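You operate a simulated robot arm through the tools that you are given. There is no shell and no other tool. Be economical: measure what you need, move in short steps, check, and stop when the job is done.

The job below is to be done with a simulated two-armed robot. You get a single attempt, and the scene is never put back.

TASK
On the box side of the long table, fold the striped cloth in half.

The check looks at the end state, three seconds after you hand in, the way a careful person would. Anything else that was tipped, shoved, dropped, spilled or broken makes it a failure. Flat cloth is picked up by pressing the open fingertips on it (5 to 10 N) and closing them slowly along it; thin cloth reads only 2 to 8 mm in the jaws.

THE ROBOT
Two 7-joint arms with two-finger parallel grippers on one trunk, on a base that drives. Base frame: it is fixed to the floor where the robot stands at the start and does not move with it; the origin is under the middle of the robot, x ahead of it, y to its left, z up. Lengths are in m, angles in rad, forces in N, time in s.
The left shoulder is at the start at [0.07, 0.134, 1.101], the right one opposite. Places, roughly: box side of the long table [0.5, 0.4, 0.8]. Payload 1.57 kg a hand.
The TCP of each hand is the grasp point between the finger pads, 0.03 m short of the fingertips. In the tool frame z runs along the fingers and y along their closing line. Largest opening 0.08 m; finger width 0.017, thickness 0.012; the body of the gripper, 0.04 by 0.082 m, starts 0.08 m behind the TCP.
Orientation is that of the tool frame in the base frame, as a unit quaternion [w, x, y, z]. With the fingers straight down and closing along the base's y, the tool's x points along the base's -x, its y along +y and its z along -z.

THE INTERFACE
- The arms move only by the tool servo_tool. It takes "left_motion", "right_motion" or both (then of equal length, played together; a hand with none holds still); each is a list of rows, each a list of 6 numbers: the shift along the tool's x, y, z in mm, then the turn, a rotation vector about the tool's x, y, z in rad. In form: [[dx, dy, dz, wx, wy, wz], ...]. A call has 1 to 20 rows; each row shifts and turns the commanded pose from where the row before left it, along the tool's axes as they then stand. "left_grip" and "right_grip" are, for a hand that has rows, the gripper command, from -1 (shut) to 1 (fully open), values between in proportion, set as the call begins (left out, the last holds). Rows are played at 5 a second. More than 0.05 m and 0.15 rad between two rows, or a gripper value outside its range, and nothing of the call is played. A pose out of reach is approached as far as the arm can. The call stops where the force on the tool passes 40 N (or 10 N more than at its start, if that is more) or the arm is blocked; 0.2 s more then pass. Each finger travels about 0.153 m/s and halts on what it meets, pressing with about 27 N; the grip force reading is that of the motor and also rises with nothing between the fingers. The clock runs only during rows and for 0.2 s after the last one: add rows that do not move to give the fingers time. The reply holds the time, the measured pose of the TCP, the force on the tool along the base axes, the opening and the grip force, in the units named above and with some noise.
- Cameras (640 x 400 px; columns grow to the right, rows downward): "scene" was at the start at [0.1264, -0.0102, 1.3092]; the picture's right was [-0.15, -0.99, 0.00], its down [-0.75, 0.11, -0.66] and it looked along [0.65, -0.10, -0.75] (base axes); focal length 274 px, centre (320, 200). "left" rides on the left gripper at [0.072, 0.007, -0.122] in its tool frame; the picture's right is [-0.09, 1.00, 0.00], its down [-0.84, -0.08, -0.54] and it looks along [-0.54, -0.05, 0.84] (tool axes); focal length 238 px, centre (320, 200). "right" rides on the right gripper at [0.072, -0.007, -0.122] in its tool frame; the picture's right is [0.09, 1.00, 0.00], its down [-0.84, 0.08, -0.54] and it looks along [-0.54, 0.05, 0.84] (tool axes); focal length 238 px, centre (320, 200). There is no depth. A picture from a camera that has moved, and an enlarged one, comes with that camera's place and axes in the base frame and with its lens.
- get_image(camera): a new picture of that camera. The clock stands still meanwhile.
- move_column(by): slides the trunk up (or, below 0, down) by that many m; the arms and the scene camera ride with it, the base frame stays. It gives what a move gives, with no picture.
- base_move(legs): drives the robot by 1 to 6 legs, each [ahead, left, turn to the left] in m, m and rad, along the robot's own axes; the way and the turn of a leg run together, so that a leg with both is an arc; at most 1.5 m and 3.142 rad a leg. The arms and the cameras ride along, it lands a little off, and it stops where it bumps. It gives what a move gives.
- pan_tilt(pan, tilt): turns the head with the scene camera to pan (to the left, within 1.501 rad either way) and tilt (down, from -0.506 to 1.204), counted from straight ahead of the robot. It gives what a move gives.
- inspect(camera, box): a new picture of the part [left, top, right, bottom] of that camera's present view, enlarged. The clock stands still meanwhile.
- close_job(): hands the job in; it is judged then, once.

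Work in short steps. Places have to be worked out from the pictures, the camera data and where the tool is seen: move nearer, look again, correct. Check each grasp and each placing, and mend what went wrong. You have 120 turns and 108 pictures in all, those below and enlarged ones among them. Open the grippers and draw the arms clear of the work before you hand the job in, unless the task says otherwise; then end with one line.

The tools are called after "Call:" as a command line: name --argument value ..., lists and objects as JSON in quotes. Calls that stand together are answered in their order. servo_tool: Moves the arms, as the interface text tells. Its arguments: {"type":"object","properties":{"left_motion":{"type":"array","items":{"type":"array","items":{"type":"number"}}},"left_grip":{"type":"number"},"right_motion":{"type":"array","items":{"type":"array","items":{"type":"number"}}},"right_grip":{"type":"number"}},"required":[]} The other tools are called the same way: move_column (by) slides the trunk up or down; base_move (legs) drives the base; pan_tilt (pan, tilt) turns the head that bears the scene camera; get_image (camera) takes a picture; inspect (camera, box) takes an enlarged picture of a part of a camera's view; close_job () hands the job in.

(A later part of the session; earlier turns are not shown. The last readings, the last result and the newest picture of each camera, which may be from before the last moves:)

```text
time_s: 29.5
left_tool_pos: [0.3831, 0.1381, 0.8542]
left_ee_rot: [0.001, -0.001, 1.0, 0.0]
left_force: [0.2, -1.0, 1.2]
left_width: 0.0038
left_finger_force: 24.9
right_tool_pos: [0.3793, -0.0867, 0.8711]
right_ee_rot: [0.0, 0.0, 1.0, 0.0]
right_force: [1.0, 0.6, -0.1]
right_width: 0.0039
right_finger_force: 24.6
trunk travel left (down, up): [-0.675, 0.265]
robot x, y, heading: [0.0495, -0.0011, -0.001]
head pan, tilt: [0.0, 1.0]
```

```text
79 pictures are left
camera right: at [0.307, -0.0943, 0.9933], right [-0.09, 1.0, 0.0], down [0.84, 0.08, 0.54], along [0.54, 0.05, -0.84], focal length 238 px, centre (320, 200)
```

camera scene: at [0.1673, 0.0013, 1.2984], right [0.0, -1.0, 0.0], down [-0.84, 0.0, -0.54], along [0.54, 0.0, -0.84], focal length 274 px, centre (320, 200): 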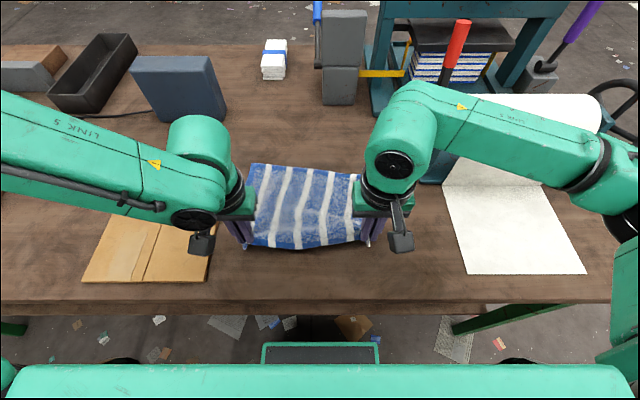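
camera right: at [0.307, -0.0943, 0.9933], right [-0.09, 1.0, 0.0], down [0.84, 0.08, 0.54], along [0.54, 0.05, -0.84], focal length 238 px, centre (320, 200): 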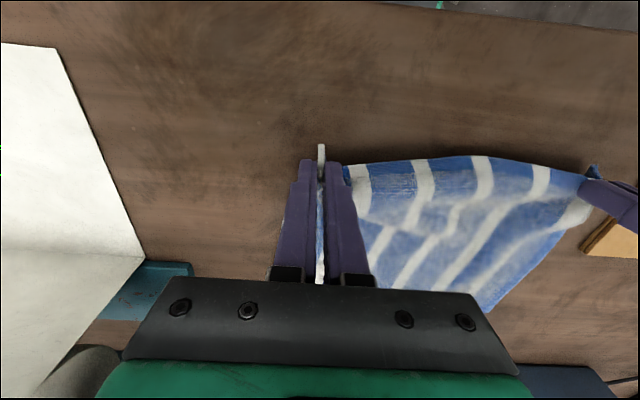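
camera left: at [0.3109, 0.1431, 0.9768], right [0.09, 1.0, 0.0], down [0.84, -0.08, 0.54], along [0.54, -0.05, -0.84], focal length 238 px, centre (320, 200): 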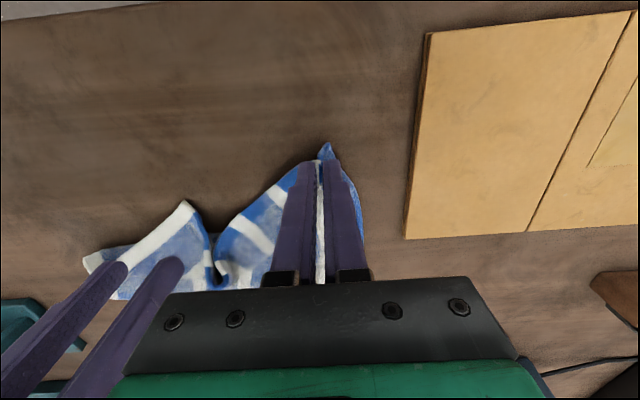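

The cloth is open again with both near corners held, 0.225 m apart. I retry the fold with vertical tools in short stages, checking the left arm's reach as I go.

Call:
servo_tool --left_motion '[[-5, 0, -15, 0, 0, 0], [-10, 0, -20, 0, 0, 0], [-15, 0, -20, 0, 0, 0], [-20, 0, -5, 0, 0, 0], [0, 0, 0, 0, 0, 0]]' --right_motion '[[-5, 0, -10, 0, 0, 0], [-10, 0, -15, 0, 0, 0], [-15, 0, -15, 0, 0, 0], [-20, 0, -5, 0, 0, 0], [0, 0, 0, 0, 0, 0]]'

```text
time_s: 30.7
left_tool_pos: [0.4326, 0.14, 0.9151]
left_ee_rot: [0.001, 0.0, 1.0, -0.001]
left_force: [0.6, -0.8, 0.6]
left_width: 0.0041
left_finger_force: 24.7
right_tool_pos: [0.43, -0.0883, 0.9172]
right_ee_rot: [0.001, 0.0, 1.0, 0.0]
right_force: [-0.9, 1.2, 0.1]
right_width: 0.0042
right_finger_force: 24.7
trunk travel left (down, up): [-0.675, 0.265]
robot x, y, heading: [0.0479, 0.0008, -0.002]
head pan, tilt: [0.0, 1.0]
```

No reach trouble so far, so I continue forward.

Call:
servo_tool --left_motion '[[-20, 0, 0, 0, 0, 0], [-20, 0, 0, 0, 0, 0], [-20, 0, 0, 0, 0, 0], [0, 0, 0, 0, 0, 0]]' --right_motion '[[-20, 0, 0, 0, 0, 0], [-20, 0, 0, 0, 0, 0], [-20, 0, 0, 0, 0, 0], [0, 0, 0, 0, 0, 0]]'

Call:
get_image --camera "scene"

Call:
get_image --camera "left"

Call:
get_image --camera "right"

```text
time_s: 31.7
left_tool_pos: [0.4943, 0.1372, 0.9166]
left_ee_rot: [0.001, 0.0, 1.0, 0.0]
left_force: [-0.4, 0.1, -0.1]
left_width: 0.004
left_finger_force: 24.0
right_tool_pos: [0.4911, -0.0891, 0.9177]
right_ee_rot: [0.0, 0.001, 1.0, 0.0]
right_force: [0.1, 1.2, -0.6]
right_width: 0.0037
right_finger_force: 24.8
trunk travel left (down, up): [-0.675, 0.265]
robot x, y, heading: [0.0501, -0.0034, 0.002]
head pan, tilt: [0.0, 1.0]
```

```text
78 pictures are left
camera scene: at [0.1666, 0.0011, 1.2984], right [0.0, -1.0, 0.0], down [-0.84, 0.0, -0.54], along [0.54, 0.0, -0.84], focal length 274 px, centre (320, 200)
```

scene: 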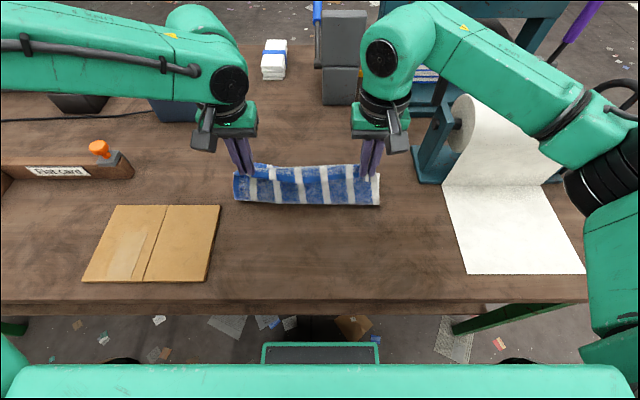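

```text
77 pictures are left
camera left: at [0.4222, 0.1433, 1.0391], right [0.09, 1.0, 0.0], down [0.84, -0.08, 0.54], along [0.54, -0.05, -0.84], focal length 238 px, centre (320, 200)
```

left: 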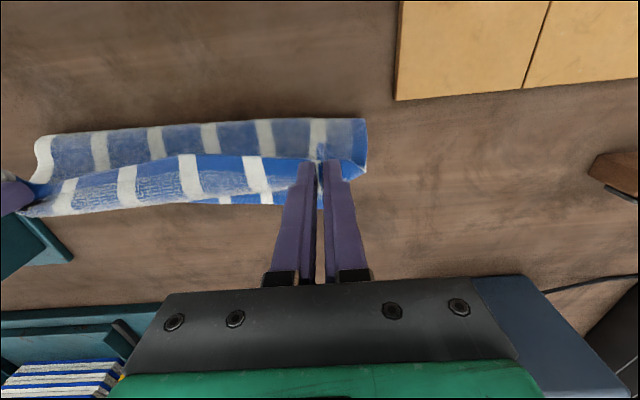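

```text
76 pictures are left
camera right: at [0.4175, -0.0956, 1.0392], right [-0.09, 1.0, 0.0], down [0.84, 0.08, 0.54], along [0.54, 0.05, -0.84], focal length 238 px, centre (320, 200)
```

right: 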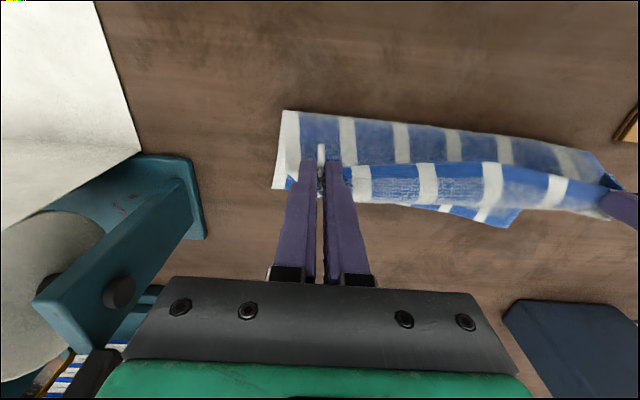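

The fold is developing well. The far edge runs from FL ≈ (0.591, 0.16) to FR ≈ (0.56, −0.133), so I move left to about (0.583, 0.130) and right to about (0.557, −0.097) while lowering.

Call:
servo_tool --left_motion '[[-18, -1.5, 3, 0, 0, 0], [-18, -1.5, 7, 0, 0, 0], [-18, -1.5, 12, 0, 0, 0], [-18, -1.5, 15, 0, 0, 0], [-17, -1, 18, 0, 0, 0], [0, 0, 0, 0, 0, 0]]' --right_motion '[[-14, -1.5, 3, 0, 0, 0], [-13, -1.5, 7, 0, 0, 0], [-13, -1.5, 12, 0, 0, 0], [-13, -1.5, 15, 0, 0, 0], [-13, -1.5, 18, 0, 0, 0], [0, 0, 0, 0, 0, 0]]'

Call:
get_image --camera "scene"

Call:
get_image --camera "left"

Call:
get_image --camera "right"

```text
time_s: 33.1
left_tool_pos: [0.5566, 0.1496, 0.87]
left_ee_rot: [0.002, 0.0, 1.0, -0.002]
left_force: [0.6, -12.0, -0.2]
left_width: 0.004
left_finger_force: 25.0
left hand out of reach, approached as far as the arm can: row 4, 5
right_tool_pos: [0.5558, -0.0938, 0.861]
right_ee_rot: [0.0, -0.001, 1.0, 0.001]
right_force: [0.4, 12.2, 0.7]
right_width: 0.0045
right_finger_force: 25.1
trunk travel left (down, up): [-0.675, 0.265]
robot x, y, heading: [0.0503, -0.002, -0.001]
head pan, tilt: [0.0, 1.0]
```

```text
75 pictures are left
camera scene: at [0.167, 0.0009, 1.2984], right [0.0, -1.0, 0.0], down [-0.84, 0.0, -0.54], along [0.54, 0.0, -0.84], focal length 274 px, centre (320, 200)
```

scene: 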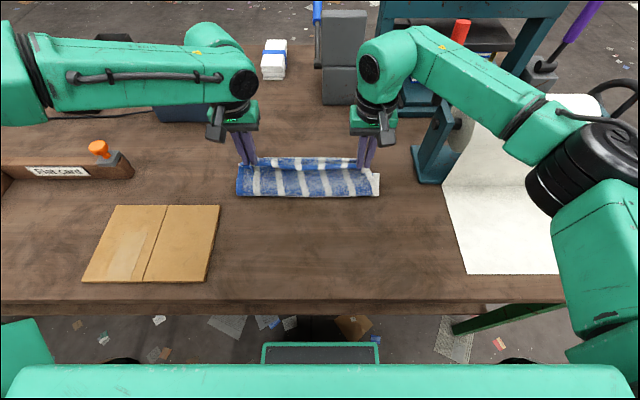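

```text
74 pictures are left
camera left: at [0.4849, 0.156, 0.9928], right [0.09, 1.0, 0.0], down [0.83, -0.08, 0.55], along [0.54, -0.05, -0.84], focal length 238 px, centre (320, 200)
```

left: 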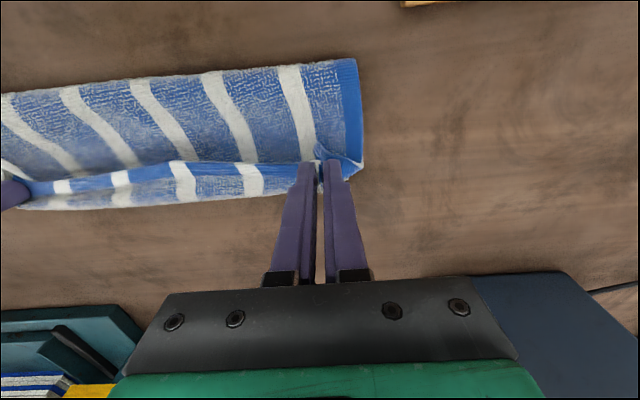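

```text
73 pictures are left
camera right: at [0.4835, -0.1024, 0.9828], right [-0.09, 1.0, 0.0], down [0.84, 0.08, 0.54], along [0.54, 0.05, -0.84], focal length 238 px, centre (320, 200)
```

right: 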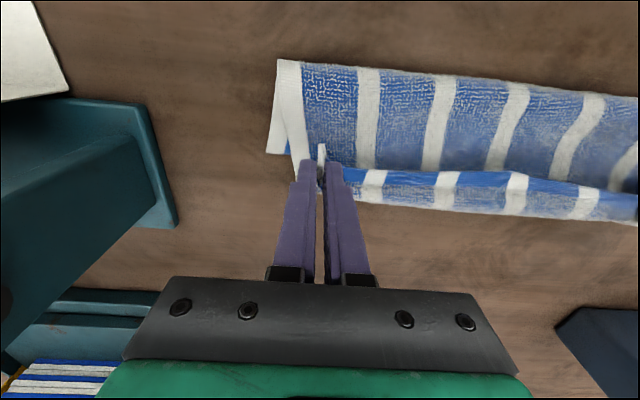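

The left arm runs into a posture limit around x 0.557 and there is 12 N of tension. I'll relax inward, then try a small yaw of the left hand to see whether it frees more reach.

Call:
servo_tool --left_motion '[[0, -5, 0, 0, 0, 0], [0, 0, 0, 0, 0, 0.1], [0, 0, 0, 0, 0, 0.1], [0, 0, 0, 0, 0, 0]]' --right_motion '[[0, 5, 0, 0, 0, 0], [0, 0, 0, 0, 0, 0], [0, 0, 0, 0, 0, 0], [0, 0, 0, 0, 0, 0]]'

```text
time_s: 34.1
left_tool_pos: [0.5542, 0.1476, 0.8718]
left_ee_rot: [0.0, 0.1, 0.995, 0.0]
left_force: [0.9, -4.6, -0.1]
left_width: 0.0041
left_finger_force: 24.7
left hand out of reach, approached as far as the arm can: row 1
right_tool_pos: [0.5564, -0.0907, 0.8612]
right_ee_rot: [0.001, 0.0, 1.0, 0.0]
right_force: [-0.3, 4.5, 0.4]
right_width: 0.0039
right_finger_force: 24.9
trunk travel left (down, up): [-0.675, 0.265]
robot x, y, heading: [0.0463, -0.002, 0.002]
head pan, tilt: [0.0, 1.0]
```

Yaw was accepted. Now I test 15 mm forward and slightly inward.

Call:
servo_tool --left_motion '[[-8, -1.5, 0, 0, 0, 0], [-8, -1.5, 0, 0, 0, 0], [0, 0, 0, 0, 0, 0]]'

```text
time_s: 34.9
left_tool_pos: [0.5575, 0.1488, 0.8756]
left_ee_rot: [0.001, 0.099, 0.995, 0.0]
left_force: [-0.3, -6.8, -0.4]
left_width: 0.004
left_finger_force: 25.0
left hand out of reach, approached as far as the arm can: row 1, 2
right_tool_pos: [0.5549, -0.0904, 0.8609]
right_ee_rot: [0.001, -0.001, 1.0, -0.001]
right_force: [1.1, 5.6, -0.2]
right_width: 0.0043
right_finger_force: 24.9
trunk travel left (down, up): [-0.675, 0.265]
robot x, y, heading: [0.0479, -0.0026, 0.0]
head pan, tilt: [0.0, 1.0]
```

That made no gain, so I'll try the opposite yaw.

Call:
servo_tool --left_motion '[[0, 0, 0, 0, 0, -0.14], [0, 0, 0, 0, 0, -0.14], [0, 0, 0, 0, 0, -0.14], [-8, 0, 0, 0, 0, 0], [-8, 0, 0, 0, 0, 0], [0, 0, 0, 0, 0, 0]]'

```text
time_s: 36.3
left_tool_pos: [0.5648, 0.1584, 0.88]
left_ee_rot: [0.001, -0.11, 0.994, -0.002]
left_force: [0.6, -16.7, -1.0]
left_width: 0.004
left_finger_force: 25.2
left hand out of reach, approached as far as the arm can: row 4, 5
right_tool_pos: [0.5551, -0.0893, 0.8623]
right_ee_rot: [0.0, -0.001, 1.0, 0.001]
right_force: [1.5, 16.7, 0.6]
right_width: 0.0042
right_finger_force: 24.9
trunk travel left (down, up): [-0.675, 0.265]
robot x, y, heading: [0.0456, 0.003, -0.0]
head pan, tilt: [0.0, 1.0]
```

The left limit seems to depend on the base pose. I relax the tension and look down at the gap between the robot and the table to see whether a small drive ahead is safe.

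Call:
servo_tool --left_motion '[[5, -8, 0, 0, 0, 0.11], [3, -6, 0, 0, 0, 0.11], [0, 0, 0, 0, 0, 0]]'

Call:
pan_tilt --pan 0.0 --tilt 1.2

Call:
get_image --camera "scene"

```text
time_s: 37.1
left_tool_pos: [0.5574, 0.1458, 0.8805]
left_ee_rot: [0.001, 0.0, 1.0, 0.0]
left_force: [1.0, -2.6, -0.7]
left_width: 0.0039
left_finger_force: 25.0
left hand out of reach, approached as far as the arm can: row 2
right_tool_pos: [0.5546, -0.0909, 0.8609]
right_ee_rot: [0.0, 0.001, 1.0, -0.001]
right_force: [0.8, 3.0, 0.0]
right_width: 0.004
right_finger_force: 24.3
trunk travel left (down, up): [-0.675, 0.265]
robot x, y, heading: [0.0488, 0.0024, 0.001]
head pan, tilt: [0.0, 1.0]
```

```text
time_s: 37.8
left_tool_pos: [0.5563, 0.1456, 0.8805]
left_ee_rot: [0.003, 0.0, 1.0, -0.001]
left_force: [-0.7, -2.9, 0.4]
left_width: 0.0039
left_finger_force: 24.5
right_tool_pos: [0.5548, -0.0895, 0.8601]
right_ee_rot: [0.0, 0.0, 1.0, 0.0]
right_force: [0.6, 2.8, 0.1]
right_width: 0.0039
right_finger_force: 24.5
trunk travel left (down, up): [-0.675, 0.265]
robot x, y, heading: [0.0501, -0.0045, 0.0]
head pan, tilt: [0.0, 1.201]
```

```text
72 pictures are left
camera scene: at [0.1535, 0.0011, 1.2858], right [0.0, -1.0, 0.0], down [-0.93, 0.0, -0.36], along [0.36, 0.0, -0.93], focal length 274 px, centre (320, 200)
```

scene: 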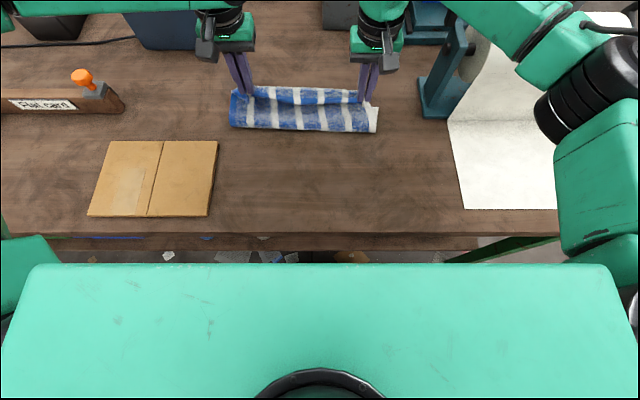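

There is floor clearance, with an estimated gap of at least 5 cm to the shelf and legs. I drive ahead 0.03 m, which also carries the left corner forward.

Call:
base_move --legs '[[0.03, 0, 0]]'

```text
time_s: 38.6
left_tool_pos: [0.5839, 0.1459, 0.8817]
left_ee_rot: [0.003, 0.0, 1.0, -0.001]
left_force: [-1.0, -2.4, -0.3]
left_width: 0.004
left_finger_force: 24.9
right_tool_pos: [0.583, -0.0889, 0.8627]
right_ee_rot: [0.001, 0.0, 1.0, 0.0]
right_force: [0.0, 2.9, 0.8]
right_width: 0.0039
right_finger_force: 24.5
trunk travel left (down, up): [-0.675, 0.265]
robot x, y, heading: [0.0776, 0.0007, -0.006]
head pan, tilt: [0.0, 1.201]
```

Good: the left is at x 0.584 now. I draw the right back to about 0.562, lower both towards the cloth and look.

Call:
servo_tool --left_motion '[[0, 0, 10, 0, 0, 0], [0, 0, 12, 0, 0, 0], [0, 0, 10, 0, 0, 0], [0, 0, 0, 0, 0, 0]]' --right_motion '[[10, 0, 3, 0, 0, 0], [10, 0, 4, 0, 0, 0], [0, 0, 6, 0, 0, 0], [0, 0, 0, 0, 0, 0]]'

Call:
get_image --camera "left"

Call:
get_image --camera "right"

Call:
inspect --camera "scene" --box '[200, 40, 420, 180]'

```text
time_s: 39.6
left_tool_pos: [0.5763, 0.1504, 0.8526]
left_ee_rot: [0.002, 0.001, 1.0, -0.002]
left_force: [-0.3, -6.3, -0.5]
left_width: 0.0041
left_finger_force: 24.5
left hand out of reach, approached as far as the arm can: row 2, 3
right_tool_pos: [0.5643, -0.0911, 0.8476]
right_ee_rot: [0.001, -0.001, 1.0, 0.001]
right_force: [1.2, 6.1, 0.4]
right_width: 0.0039
right_finger_force: 25.0
trunk travel left (down, up): [-0.675, 0.265]
robot x, y, heading: [0.079, 0.0023, -0.003]
head pan, tilt: [0.0, 1.201]
```

```text
71 pictures are left
camera left: at [0.5054, 0.1561, 0.9744], right [0.09, 1.0, 0.0], down [0.83, -0.08, 0.55], along [0.54, -0.05, -0.84], focal length 238 px, centre (320, 200)
```

left: 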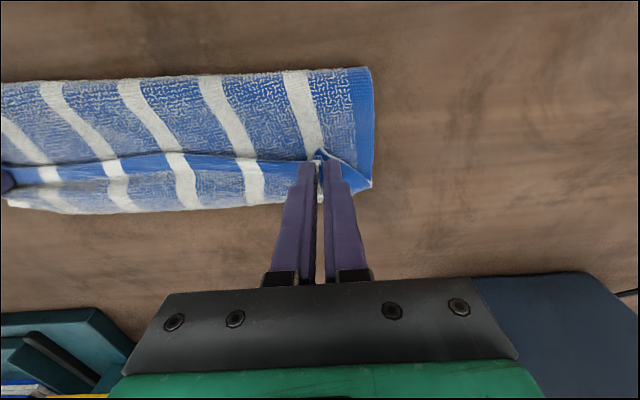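

```text
70 pictures are left
camera right: at [0.4916, -0.0979, 0.9696], right [-0.09, 1.0, 0.0], down [0.84, 0.08, 0.54], along [0.54, 0.05, -0.84], focal length 238 px, centre (320, 200)
```

right: 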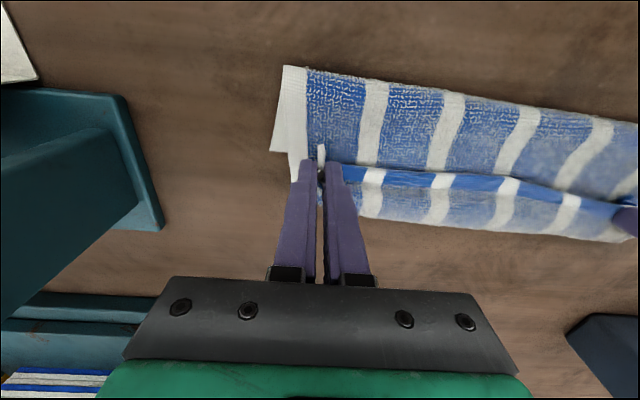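

```text
2.86 times, centred on (310, 110) of scene
camera zoom: at [0.1822, 0.0011, 1.2859], right [0.0, -1.0, 0.0], down [-0.93, 0.0, -0.36], along [0.36, 0.0, -0.93], focal length 781 px, centre (349, 457)
```

zoom: 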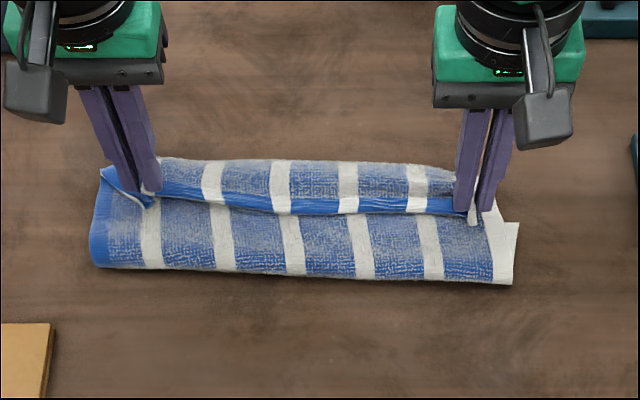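

The near edge lies folded back on itself, a lip facing me, because the grippers can't flip it this way round, and the fold line is off-centre. A cleaner plan is to unfold, pull the cloth nearer, and fold the far edge towards the robot, where the hands can lean naturally. First I carry the edge back up and over.

Call:
servo_tool --left_motion '[[5, -3, -20, 0, 0, 0], [15, -2, -25, 0, 0, 0], [20, 0, -20, 0, 0, 0], [25, 0, 0, 0, 0, 0], [25, 0, 0, 0, 0, 0], [25, 0, 5, 0, 0, 0], [20, 0, 15, 0, 0, 0], [15, 0, 20, 0, 0, 0], [10, 0, 15, 0, 0, 0], [0, 0, 0, 0, 0, 0]]' --right_motion '[[5, 3, -20, 0, 0, 0], [15, 2, -25, 0, 0, 0], [20, 0, -20, 0, 0, 0], [25, 0, 0, 0, 0, 0], [25, 0, 0, 0, 0, 0], [25, 0, 5, 0, 0, 0], [20, 0, 15, 0, 0, 0], [15, 0, 20, 0, 0, 0], [10, 0, 15, 0, 0, 0], [0, 0, 0, 0, 0, 0]]'

Call:
get_image --camera "scene"

```text
time_s: 41.8
left_tool_pos: [0.4172, 0.1464, 0.8615]
left_ee_rot: [0.001, 0.0, 1.0, -0.001]
left_force: [-0.8, -0.3, -0.1]
left_width: 0.0042
left_finger_force: 24.8
right_tool_pos: [0.406, -0.0859, 0.856]
right_ee_rot: [-0.001, 0.0, 1.0, 0.0]
right_force: [0.3, 1.5, -0.7]
right_width: 0.0036
right_finger_force: 24.4
trunk travel left (down, up): [-0.675, 0.265]
robot x, y, heading: [0.0778, -0.0015, -0.001]
head pan, tilt: [0.0, 1.201]
```

```text
68 pictures are left
camera scene: at [0.1829, 0.0012, 1.2858], right [0.0, -1.0, 0.0], down [-0.93, 0.0, -0.36], along [0.36, 0.0, -0.93], focal length 274 px, centre (320, 200)
```

scene: 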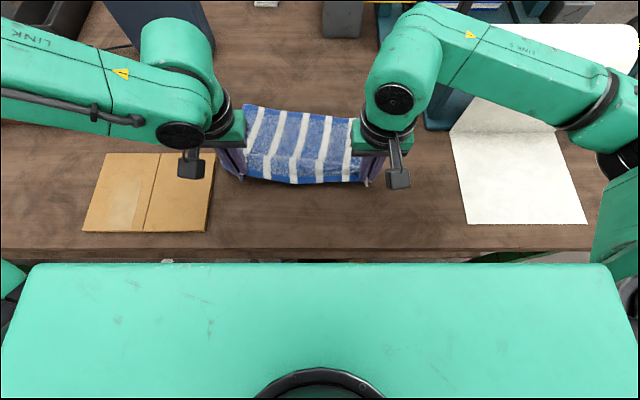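

The cloth is unfolded again. I now back the base 0.08 m, which pulls the held near edge and the whole cloth towards me.

Call:
base_move --legs '[[-0.08, 0, 0]]'

Call:
pan_tilt --pan 0.0 --tilt 1.0

Call:
get_image --camera "scene"

Call:
get_image --camera "left"

Call:
get_image --camera "right"

```text
time_s: 42.9
left_tool_pos: [0.3388, 0.1461, 0.862]
left_ee_rot: [0.002, 0.0, 1.0, -0.001]
left_force: [-0.6, -0.8, -0.7]
left_width: 0.0044
left_finger_force: 24.7
right_tool_pos: [0.3266, -0.0852, 0.857]
right_ee_rot: [-0.001, 0.0, 1.0, -0.001]
right_force: [-0.4, 1.7, 0.4]
right_width: 0.0037
right_finger_force: 24.4
trunk travel left (down, up): [-0.675, 0.265]
robot x, y, heading: [-0.0023, -0.0018, -0.001]
head pan, tilt: [0.0, 1.201]
```

```text
time_s: 43.6
left_tool_pos: [0.3377, 0.1462, 0.8625]
left_ee_rot: [0.002, 0.0, 1.0, -0.001]
left_force: [0.0, -0.6, 0.2]
left_width: 0.0041
left_finger_force: 25.0
right_tool_pos: [0.3254, -0.0854, 0.8566]
right_ee_rot: [0.0, 0.0, 1.0, -0.001]
right_force: [0.7, 1.0, 0.4]
right_width: 0.0037
right_finger_force: 25.0
trunk travel left (down, up): [-0.675, 0.265]
robot x, y, heading: [-0.0033, -0.0023, 0.002]
head pan, tilt: [0.0, 1.0]
```

```text
67 pictures are left
camera scene: at [0.1168, 0.0011, 1.2984], right [0.0, -1.0, 0.0], down [-0.84, 0.0, -0.54], along [0.54, 0.0, -0.84], focal length 274 px, centre (320, 200)
```

scene: 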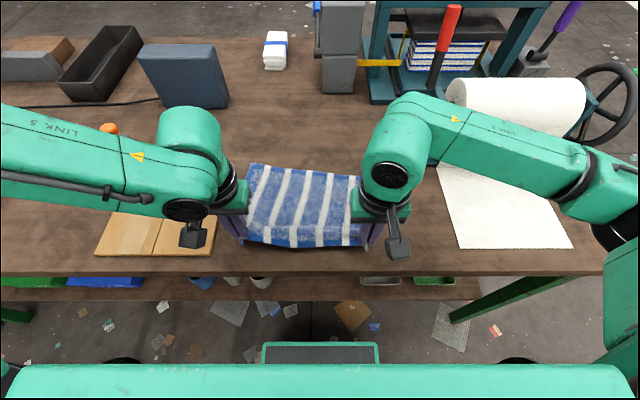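

```text
66 pictures are left
camera left: at [0.2668, 0.1521, 0.984], right [0.09, 1.0, 0.0], down [0.83, -0.08, 0.54], along [0.54, -0.05, -0.84], focal length 238 px, centre (320, 200)
```

left: 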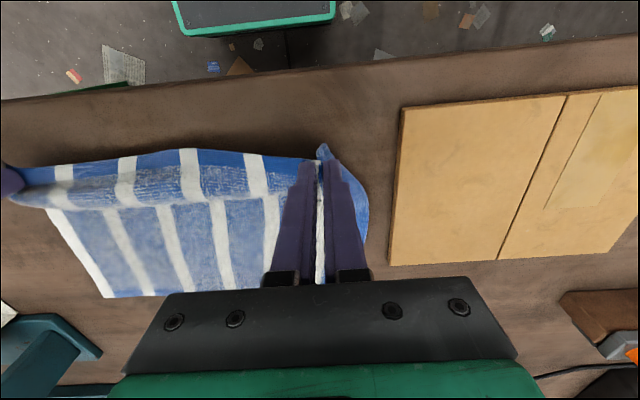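

```text
65 pictures are left
camera right: at [0.2538, -0.0927, 0.9798], right [-0.09, 1.0, 0.0], down [0.84, 0.08, 0.54], along [0.54, 0.05, -0.84], focal length 238 px, centre (320, 200)
```

right: 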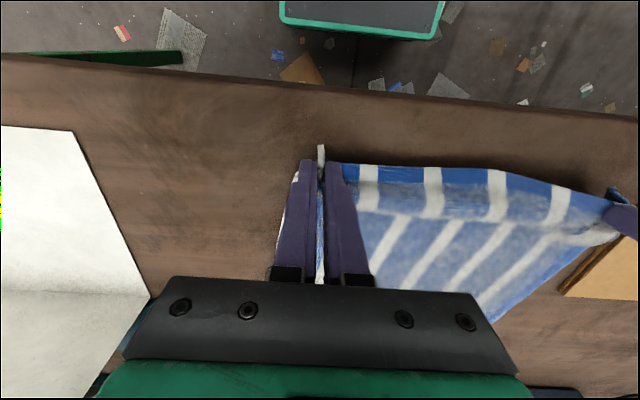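

The cloth followed: FL ≈ (0.541, 0.165), FR ≈ (0.503, −0.141), with slack mostly on the right. I lower both while drawing back a bit to flatten, then release.

Call:
servo_tool --left_motion '[[3, 0, 10, 0, 0, 0], [3, 0, 10, 0, 0, 0], [3, 0, 5, 0, 0, 0], [0, 0, 0, 0, 0, 0]]' --right_motion '[[8, 0, 8, 0, 0, 0], [8, 0, 8, 0, 0, 0], [6, 0, 4, 0, 0, 0], [0, 0, 0, 0, 0, 0]]'

Call:
get_image --camera "left"

Call:
get_image --camera "scene"

```text
time_s: 44.6
left_tool_pos: [0.331, 0.146, 0.8361]
left_ee_rot: [0.002, 0.0, 1.0, -0.002]
left_force: [-0.4, -1.3, 0.5]
left_width: 0.0041
left_finger_force: 24.7
right_tool_pos: [0.3026, -0.0861, 0.8371]
right_ee_rot: [0.0, 0.0, 1.0, 0.0]
right_force: [0.0, 0.2, -0.7]
right_width: 0.0037
right_finger_force: 24.4
trunk travel left (down, up): [-0.675, 0.265]
robot x, y, heading: [0.0012, -0.0008, 0.001]
head pan, tilt: [0.0, 1.0]
```

```text
64 pictures are left
camera left: at [0.2605, 0.1516, 0.9583], right [0.09, 1.0, 0.0], down [0.84, -0.08, 0.54], along [0.54, -0.05, -0.84], focal length 238 px, centre (320, 200)
```

left: 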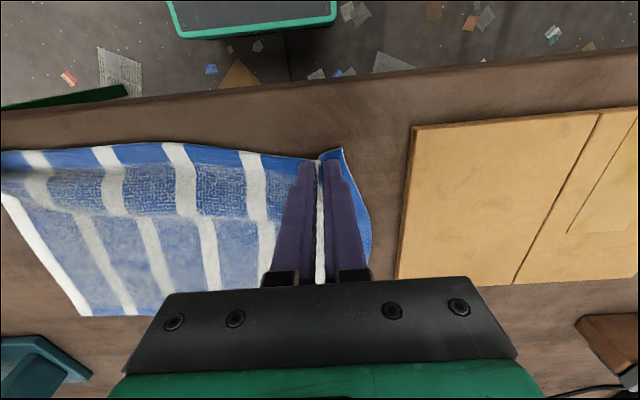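

```text
63 pictures are left
camera scene: at [0.1173, 0.0012, 1.2984], right [0.0, -1.0, 0.0], down [-0.84, 0.0, -0.54], along [0.54, 0.0, -0.84], focal length 274 px, centre (320, 200)
```

scene: 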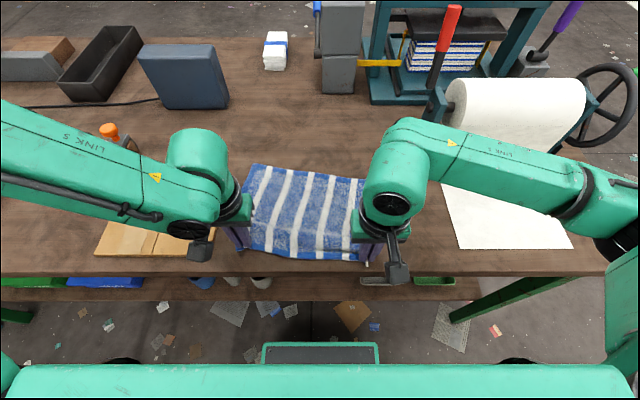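

A slack ridge remains, so I pull back a little more at table height and then open.

Call:
servo_tool --left_motion '[[7, 0, 0, 0, 0, 0], [7, 0, 0, 0, 0, 0], [4, 0, 1, 0, 0, 0], [0, 0, 0, 0, 0, 0]]' --right_motion '[[5, 0, 0, 0, 0, 0], [5, 0, 0, 0, 0, 0], [3, 0, 1, 0, 0, 0], [0, 0, 0, 0, 0, 0]]'

Call:
get_image --camera "left"

```text
time_s: 45.6
left_tool_pos: [0.3316, 0.1467, 0.8363]
left_ee_rot: [0.001, 0.0, 1.0, -0.001]
left_force: [-0.4, -1.2, -0.5]
left_width: 0.0042
left_finger_force: 24.4
left hand out of reach, approached as far as the arm can: row 1, 2, 3
right_tool_pos: [0.2921, -0.0854, 0.8373]
right_ee_rot: [0.0, 0.001, 1.0, 0.0]
right_force: [0.3, 1.9, -0.8]
right_width: 0.0039
right_finger_force: 24.7
trunk travel left (down, up): [-0.675, 0.265]
robot x, y, heading: [-0.0008, 0.001, -0.001]
head pan, tilt: [0.0, 1.0]
```

```text
62 pictures are left
camera left: at [0.2606, 0.1515, 0.9584], right [0.09, 1.0, 0.0], down [0.84, -0.08, 0.54], along [0.54, -0.05, -0.84], focal length 238 px, centre (320, 200)
```

left: 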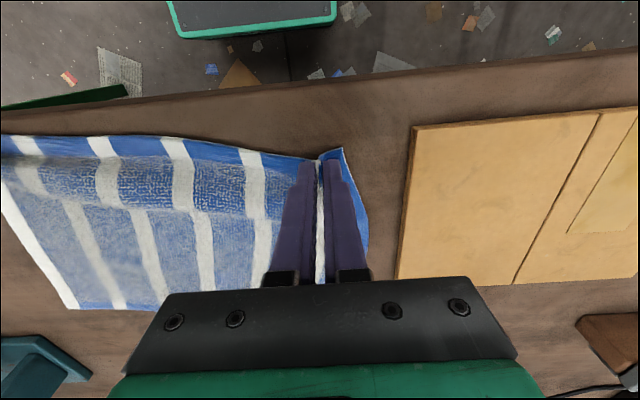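

The left arm can't come nearer, so I move the right forward 15 mm and back the base 0.02 m to tighten the left side.

Call:
servo_tool --right_motion '[[-8, 0, 0, 0, 0, 0], [-8, 0, 0, 0, 0, 0]]'

Call:
base_move --legs '[[-0.02, 0, 0]]'

Call:
get_image --camera "left"

Call:
get_image --camera "right"

```text
time_s: 46.2
left_tool_pos: [0.3328, 0.1466, 0.8359]
left_ee_rot: [0.003, -0.001, 1.0, -0.001]
left_force: [-0.6, -0.5, 1.3]
left_width: 0.0039
left_finger_force: 24.4
right_tool_pos: [0.307, -0.0855, 0.8362]
right_ee_rot: [-0.001, 0.0, 1.0, 0.0]
right_force: [0.1, 1.5, -0.1]
right_width: 0.0039
right_finger_force: 24.8
trunk travel left (down, up): [-0.675, 0.265]
robot x, y, heading: [-0.0003, -0.0011, 0.0]
head pan, tilt: [0.0, 1.0]
```

```text
time_s: 47.0
left_tool_pos: [0.3139, 0.146, 0.8361]
left_ee_rot: [0.001, 0.0, 1.0, -0.001]
left_force: [1.0, -0.8, 0.1]
left_width: 0.0039
left_finger_force: 24.8
right_tool_pos: [0.2892, -0.0862, 0.8355]
right_ee_rot: [-0.001, 0.0, 1.0, -0.001]
right_force: [0.1, 0.3, 1.4]
right_width: 0.004
right_finger_force: 24.9
trunk travel left (down, up): [-0.675, 0.265]
robot x, y, heading: [-0.0218, 0.0028, -0.001]
head pan, tilt: [0.0, 1.0]
```

```text
61 pictures are left
camera left: at [0.2427, 0.1515, 0.9578], right [0.09, 1.0, 0.0], down [0.84, -0.08, 0.54], along [0.54, -0.05, -0.84], focal length 238 px, centre (320, 200)
```

left: 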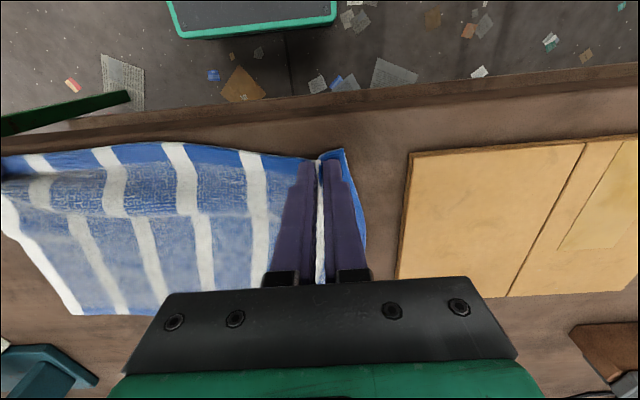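

```text
60 pictures are left
camera right: at [0.2173, -0.0933, 0.9579], right [-0.09, 1.0, 0.0], down [0.84, 0.08, 0.54], along [0.54, 0.05, -0.84], focal length 238 px, centre (320, 200)
```

right: 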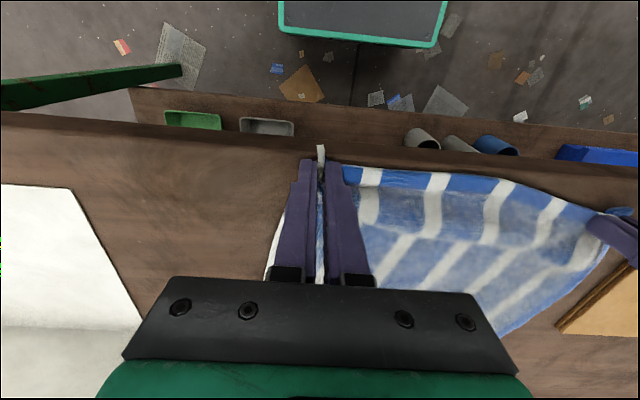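

Flatter now. I open both hands gently and lift clear.

Call:
servo_tool --left_motion '[[0, 0, 0, 0, 0, 0], [0, 0, -3, 0, 0, 0], [0, 0, -25, 0, 0, 0], [0, 0, -35, 0, 0, 0], [0, 0, -35, 0, 0, 0], [0, 0, 0, 0, 0, 0]]' --right_motion '[[0, 0, 0, 0, 0, 0], [0, 0, -3, 0, 0, 0], [0, 0, -25, 0, 0, 0], [0, 0, -35, 0, 0, 0], [0, 0, -35, 0, 0, 0], [0, 0, 0, 0, 0, 0]]' --left_grip -0.3 --right_grip -0.3

Call:
get_image --camera "scene"

Call:
get_image --camera "left"

Call:
get_image --camera "right"

```text
time_s: 48.4
left_tool_pos: [0.3148, 0.1445, 0.9347]
left_ee_rot: [0.001, 0.0, 1.0, -0.001]
left_force: [0.5, -0.4, 0.6]
left_width: 0.0282
left_finger_force: 0.1
left hand out of reach, approached as far as the arm can: row 3
right_tool_pos: [0.288, -0.0878, 0.9351]
right_ee_rot: [0.0, 0.001, 1.0, 0.0]
right_force: [-0.3, 0.1, -0.9]
right_width: 0.0278
right_finger_force: 0.0
trunk travel left (down, up): [-0.675, 0.265]
robot x, y, heading: [-0.028, -0.0007, 0.0]
head pan, tilt: [0.0, 1.0]
```

```text
59 pictures are left
camera scene: at [0.098, 0.0005, 1.2983], right [0.0, -1.0, 0.0], down [-0.84, 0.0, -0.54], along [0.54, 0.0, -0.84], focal length 274 px, centre (320, 200)
```

scene: 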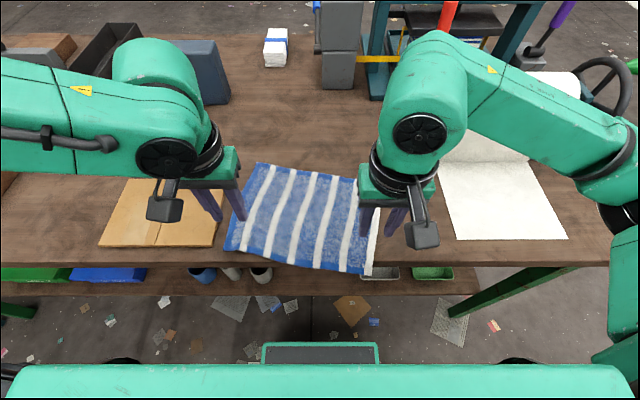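

```text
58 pictures are left
camera left: at [0.2441, 0.1495, 1.0572], right [0.09, 1.0, 0.0], down [0.84, -0.08, 0.54], along [0.54, -0.05, -0.84], focal length 238 px, centre (320, 200)
```

left: 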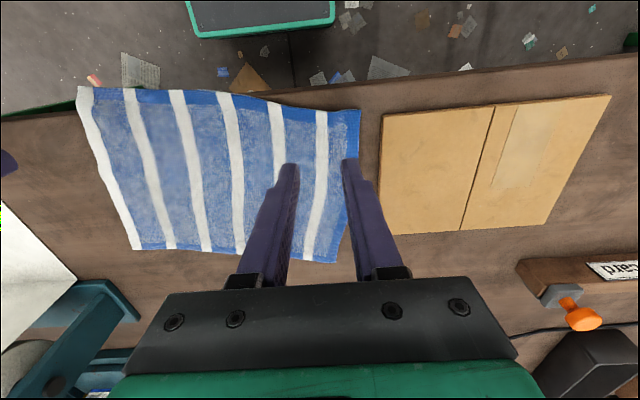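

```text
57 pictures are left
camera right: at [0.2156, -0.0945, 1.0576], right [-0.09, 1.0, 0.0], down [0.84, 0.08, 0.54], along [0.54, 0.05, -0.84], focal length 238 px, centre (320, 200)
```

right: 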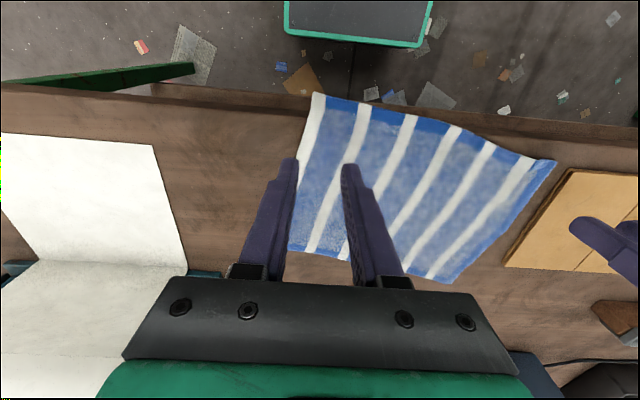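

The cloth lies flat again, rotated about 9°: FL (0.519, 0.145), FR (0.471, −0.148), NL (0.300, 0.182), NR (0.253, −0.10), with its near-right corner just over the table edge. I'll drive ahead 0.07 m, pinch the far corners, drag it inward a bit, then fold towards me.

Call:
base_move --legs '[[0.07, 0, 0]]'

Call:
servo_tool --left_motion '[[-20, -5, 0, 0, 0, 0.08], [-20, -5, 0, 0, 0, 0.08], [-20, 0, 0, 0, 0, 0], [-20, 0, 10, 0, 0, 0], [-20, 0, 20, 0, 0, 0], [-14, 0, 20, 0, 0, 0], [0, 0, 0, 0, 0, 0]]' --right_motion '[[-20, -5, 0, 0, 0, 0.08], [-20, -5, 0, 0, 0, 0.08], [-20, 0, 0, 0, 0, 0], [-20, 0, 10, 0, 0, 0], [-20, 0, 20, 0, 0, 0], [-10, 0, 20, 0, 0, 0], [0, 0, 0, 0, 0, 0]]'

Call:
get_image --camera "left"

Call:
get_image --camera "right"

```text
time_s: 49.4
left_tool_pos: [0.3845, 0.1435, 0.9359]
left_ee_rot: [0.002, -0.001, 1.0, -0.001]
left_force: [0.2, 1.1, -0.8]
left_width: 0.0281
left_finger_force: 0.0
right_tool_pos: [0.3566, -0.086, 0.9355]
right_ee_rot: [0.001, 0.001, 1.0, 0.0]
right_force: [-0.3, -0.4, -0.6]
right_width: 0.028
right_finger_force: 0.0
trunk travel left (down, up): [-0.675, 0.265]
robot x, y, heading: [0.049, -0.0003, -0.0]
head pan, tilt: [0.0, 1.0]
```

```text
time_s: 51.0
left_tool_pos: [0.5002, 0.1206, 0.8884]
left_ee_rot: [0.001, 0.081, 0.997, 0.0]
left_force: [-0.2, -0.3, -0.3]
left_width: 0.0278
left_finger_force: 0.1
right_tool_pos: [0.4663, -0.1099, 0.8861]
right_ee_rot: [0.0, 0.08, 0.997, 0.0]
right_force: [-1.1, 0.4, -0.2]
right_width: 0.028
right_finger_force: 0.1
trunk travel left (down, up): [-0.675, 0.265]
robot x, y, heading: [0.051, 0.0002, -0.004]
head pan, tilt: [0.0, 1.0]
```

```text
56 pictures are left
camera left: at [0.4299, 0.1378, 1.0097], right [0.25, 0.97, 0.0], down [0.81, -0.21, 0.55], along [0.53, -0.14, -0.84], focal length 238 px, centre (320, 200)
```

left: 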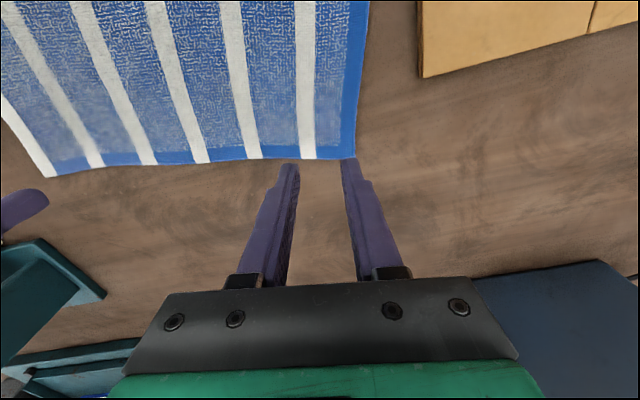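

```text
55 pictures are left
camera right: at [0.3932, -0.1058, 1.0086], right [0.07, 1.0, 0.0], down [0.84, -0.06, 0.54], along [0.54, -0.04, -0.84], focal length 238 px, centre (320, 200)
```

right: 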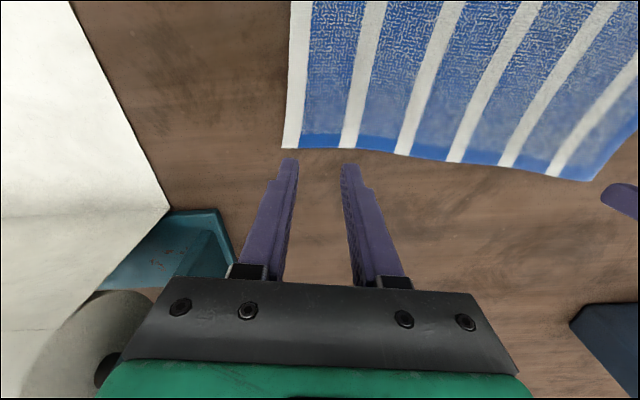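

Corners confirmed at FL (0.522, 0.146) and FR (0.467, −0.145). I correct slightly and descend onto the far border.

Call:
servo_tool --left_motion '[[-8.4, -1.7, 15, 0, 0, 0], [0, 0, 18, 0, 0, 0], [0, 0, 14, 0, 0, 0], [0, 0, 5, 0, 0, 0], [0, 0, 2, 0, 0, 0], [0, 0, 0, 0, 0, 0]]' --right_motion '[[2.2, -5.4, 15, 0, 0, 0], [0, 0, 18, 0, 0, 0], [0, 0, 12, 0, 0, 0], [0, 0, 5, 0, 0, 0], [0, 0, 2, 0, 0, 0], [0, 0, 0, 0, 0, 0]]' --left_grip -0.2 --right_grip -0.2

```text
time_s: 52.4
left_tool_pos: [0.5059, 0.1187, 0.8334]
left_ee_rot: [0.004, 0.08, 0.997, -0.001]
left_force: [2.0, 2.0, 9.2]
left_width: 0.032
left_finger_force: 0.0
right_tool_pos: [0.4621, -0.1144, 0.835]
right_ee_rot: [0.001, 0.08, 0.997, 0.001]
right_force: [1.1, -0.3, 2.3]
right_width: 0.0322
right_finger_force: 0.0
trunk travel left (down, up): [-0.675, 0.265]
robot x, y, heading: [0.0482, -0.0009, -0.002]
head pan, tilt: [0.0, 1.0]
```

The left presses at 9 N and the right at 2 N. I press the right 1.6 mm more and the left 0.4 mm, and check the fingertips against the edge.

Call:
servo_tool --left_motion '[[0, 0, 0.4, 0, 0, 0], [0, 0, 0, 0, 0, 0]]' --right_motion '[[0, 0, 1.7, 0, 0, 0], [0, 0, 0, 0, 0, 0]]'

Call:
get_image --camera "left"

Call:
get_image --camera "right"

```text
time_s: 53.0
left_tool_pos: [0.5052, 0.1167, 0.8313]
left_ee_rot: [0.003, 0.081, 0.997, -0.001]
left_force: [3.5, 2.0, 12.4]
left_width: 0.0321
left_finger_force: 0.0
right_tool_pos: [0.462, -0.1141, 0.8328]
right_ee_rot: [0.002, 0.081, 0.997, 0.001]
right_force: [1.7, -1.5, 10.4]
right_width: 0.0319
right_finger_force: 0.1
trunk travel left (down, up): [-0.675, 0.265]
robot x, y, heading: [0.0479, -0.0005, -0.003]
head pan, tilt: [0.0, 1.0]
```

```text
54 pictures are left
camera left: at [0.4355, 0.1345, 0.9545], right [0.25, 0.97, 0.0], down [0.81, -0.21, 0.55], along [0.53, -0.14, -0.84], focal length 238 px, centre (320, 200)
```

left: 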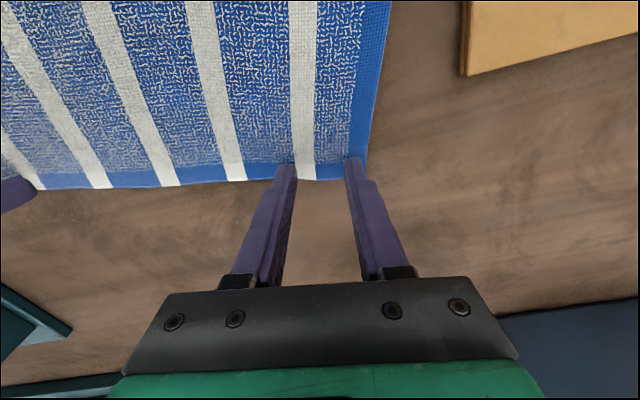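

```text
53 pictures are left
camera right: at [0.3891, -0.1106, 0.9551], right [0.07, 1.0, 0.0], down [0.84, -0.06, 0.54], along [0.54, -0.04, -0.84], focal length 238 px, centre (320, 200)
```

right: 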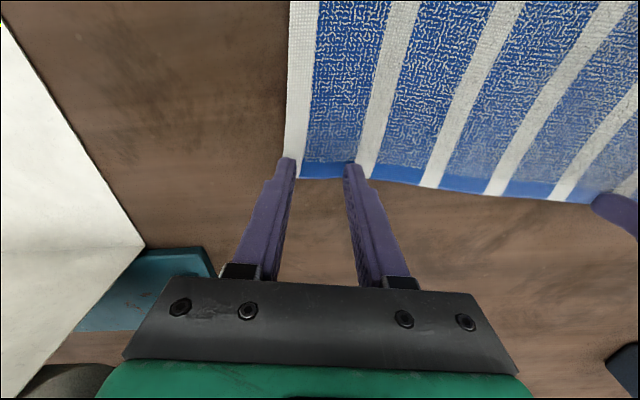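

Both tips sit on the blue border. I close slowly in stages.

Call:
servo_tool --left_motion '[[0, 0, 0, 0, 0, 0]]' --right_motion '[[0, 0, 0, 0, 0, 0]]' --left_grip -0.35 --right_grip -0.35

Call:
servo_tool --left_motion '[[0, 0, 0, 0, 0, 0]]' --right_motion '[[0, 0, 0, 0, 0, 0]]' --left_grip -0.5 --right_grip -0.5

Call:
servo_tool --left_motion '[[0, 0, 0, 0, 0, 0]]' --right_motion '[[0, 0, 0, 0, 0, 0]]' --left_grip -0.65 --right_grip -0.65

Call:
servo_tool --left_motion '[[0, 0, 0, 0, 0, 0]]' --right_motion '[[0, 0, 0, 0, 0, 0]]' --left_grip -0.8 --right_grip -0.8

Call:
servo_tool --left_motion '[[0, 0, 0, 0, 0, 0], [0, 0, 0, 0, 0, 0]]' --right_motion '[[0, 0, 0, 0, 0, 0], [0, 0, 0, 0, 0, 0]]' --left_grip -1 --right_grip -1

```text
time_s: 53.4
left_tool_pos: [0.5054, 0.1175, 0.8338]
left_ee_rot: [0.003, 0.08, 0.997, -0.001]
left_force: [1.0, -2.6, 12.6]
left_width: 0.025
left_finger_force: 0.0
right_tool_pos: [0.4609, -0.1143, 0.8334]
right_ee_rot: [0.002, 0.08, 0.997, 0.001]
right_force: [1.2, 2.0, 9.8]
right_width: 0.0251
right_finger_force: 0.1
trunk travel left (down, up): [-0.675, 0.265]
robot x, y, heading: [0.047, -0.0001, -0.004]
head pan, tilt: [0.0, 1.0]
```

```text
time_s: 53.8
left_tool_pos: [0.5047, 0.1176, 0.8331]
left_ee_rot: [0.003, 0.08, 0.997, -0.001]
left_force: [0.9, -4.3, 13.2]
left_width: 0.0197
left_finger_force: 0.0
right_tool_pos: [0.4607, -0.1137, 0.8329]
right_ee_rot: [0.002, 0.08, 0.997, 0.0]
right_force: [0.7, 4.0, 9.8]
right_width: 0.02
right_finger_force: 0.2
trunk travel left (down, up): [-0.675, 0.265]
robot x, y, heading: [0.049, 0.0029, -0.005]
head pan, tilt: [0.0, 1.0]
```

```text
time_s: 54.2
left_tool_pos: [0.5042, 0.1181, 0.8331]
left_ee_rot: [0.003, 0.08, 0.997, -0.001]
left_force: [-0.9, -3.4, 13.2]
left_width: 0.0142
left_finger_force: 0.0
right_tool_pos: [0.4601, -0.1148, 0.8326]
right_ee_rot: [0.002, 0.081, 0.997, 0.001]
right_force: [1.5, 4.1, 10.2]
right_width: 0.0149
right_finger_force: 0.4
trunk travel left (down, up): [-0.675, 0.265]
robot x, y, heading: [0.0462, 0.0017, -0.003]
head pan, tilt: [0.0, 1.0]
```

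```text
time_s: 54.6
left_tool_pos: [0.5051, 0.1169, 0.8322]
left_ee_rot: [0.004, 0.081, 0.997, 0.0]
left_force: [-1.9, -4.2, 13.4]
left_width: 0.0086
left_finger_force: 0.5
right_tool_pos: [0.4605, -0.114, 0.8334]
right_ee_rot: [0.002, 0.08, 0.997, 0.001]
right_force: [0.5, 3.8, 9.9]
right_width: 0.0073
right_finger_force: 5.9
trunk travel left (down, up): [-0.675, 0.265]
robot x, y, heading: [0.0477, 0.0026, -0.003]
head pan, tilt: [0.0, 1.0]
```

```text
time_s: 55.2
left_tool_pos: [0.5036, 0.1175, 0.8329]
left_ee_rot: [0.004, 0.081, 0.997, -0.001]
left_force: [-2.1, -7.4, 12.4]
left_width: 0.0041
left_finger_force: 24.6
right_tool_pos: [0.4613, -0.1142, 0.8332]
right_ee_rot: [0.001, 0.08, 0.997, 0.0]
right_force: [1.8, 7.8, 7.8]
right_width: 0.004
right_finger_force: 24.3
trunk travel left (down, up): [-0.675, 0.265]
robot x, y, heading: [0.048, -0.0002, -0.001]
head pan, tilt: [0.0, 1.0]
```

Both hands hold cloth at 4 mm. I relax inward, lift slightly and drive ahead 0.03 m to drag the overhanging corner fully onto the table.

Call:
servo_tool --left_motion '[[0, -3, -4, 0, 0, 0], [0, 0, -6, 0, 0, 0], [0, 0, 0, 0, 0, 0]]' --right_motion '[[0, 3, -4, 0, 0, 0], [0, 0, -6, 0, 0, 0], [0, 0, 0, 0, 0, 0]]'

Call:
base_move --legs '[[0.03, 0, 0]]'

Call:
get_image --camera "scene"

```text
time_s: 56.0
left_tool_pos: [0.5068, 0.1142, 0.8407]
left_ee_rot: [0.001, 0.081, 0.997, -0.001]
left_force: [-0.6, -3.2, 0.2]
left_width: 0.0036
left_finger_force: 24.5
right_tool_pos: [0.4633, -0.111, 0.8419]
right_ee_rot: [0.0, 0.08, 0.997, 0.0]
right_force: [0.1, 2.9, 0.5]
right_width: 0.0035
right_finger_force: 24.4
trunk travel left (down, up): [-0.675, 0.265]
robot x, y, heading: [0.0516, -0.0025, 0.001]
head pan, tilt: [0.0, 1.0]
```

```text
time_s: 56.9
left_tool_pos: [0.5346, 0.1147, 0.8424]
left_ee_rot: [0.002, 0.08, 0.997, 0.0]
left_force: [-1.1, -3.1, 0.0]
left_width: 0.0037
left_finger_force: 24.1
right_tool_pos: [0.4915, -0.1107, 0.8423]
right_ee_rot: [0.002, 0.08, 0.997, 0.0]
right_force: [-0.1, 2.7, 0.7]
right_width: 0.0035
right_finger_force: 24.7
trunk travel left (down, up): [-0.675, 0.265]
robot x, y, heading: [0.0805, 0.0011, -0.001]
head pan, tilt: [0.0, 1.0]
```

```text
52 pictures are left
camera scene: at [0.1952, 0.001, 1.2987], right [0.0, -1.0, 0.0], down [-0.84, 0.0, -0.54], along [0.54, 0.0, -0.84], focal length 274 px, centre (320, 200)
```

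scene: 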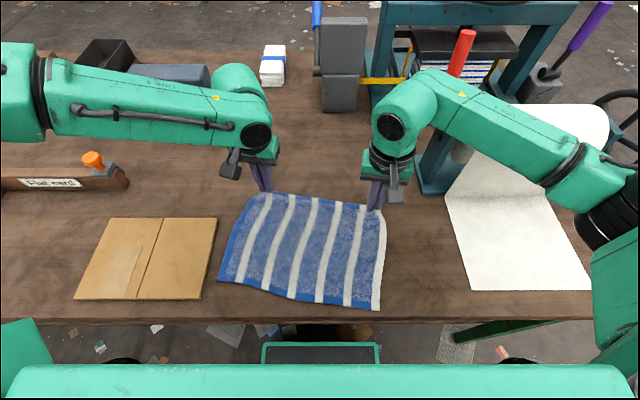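

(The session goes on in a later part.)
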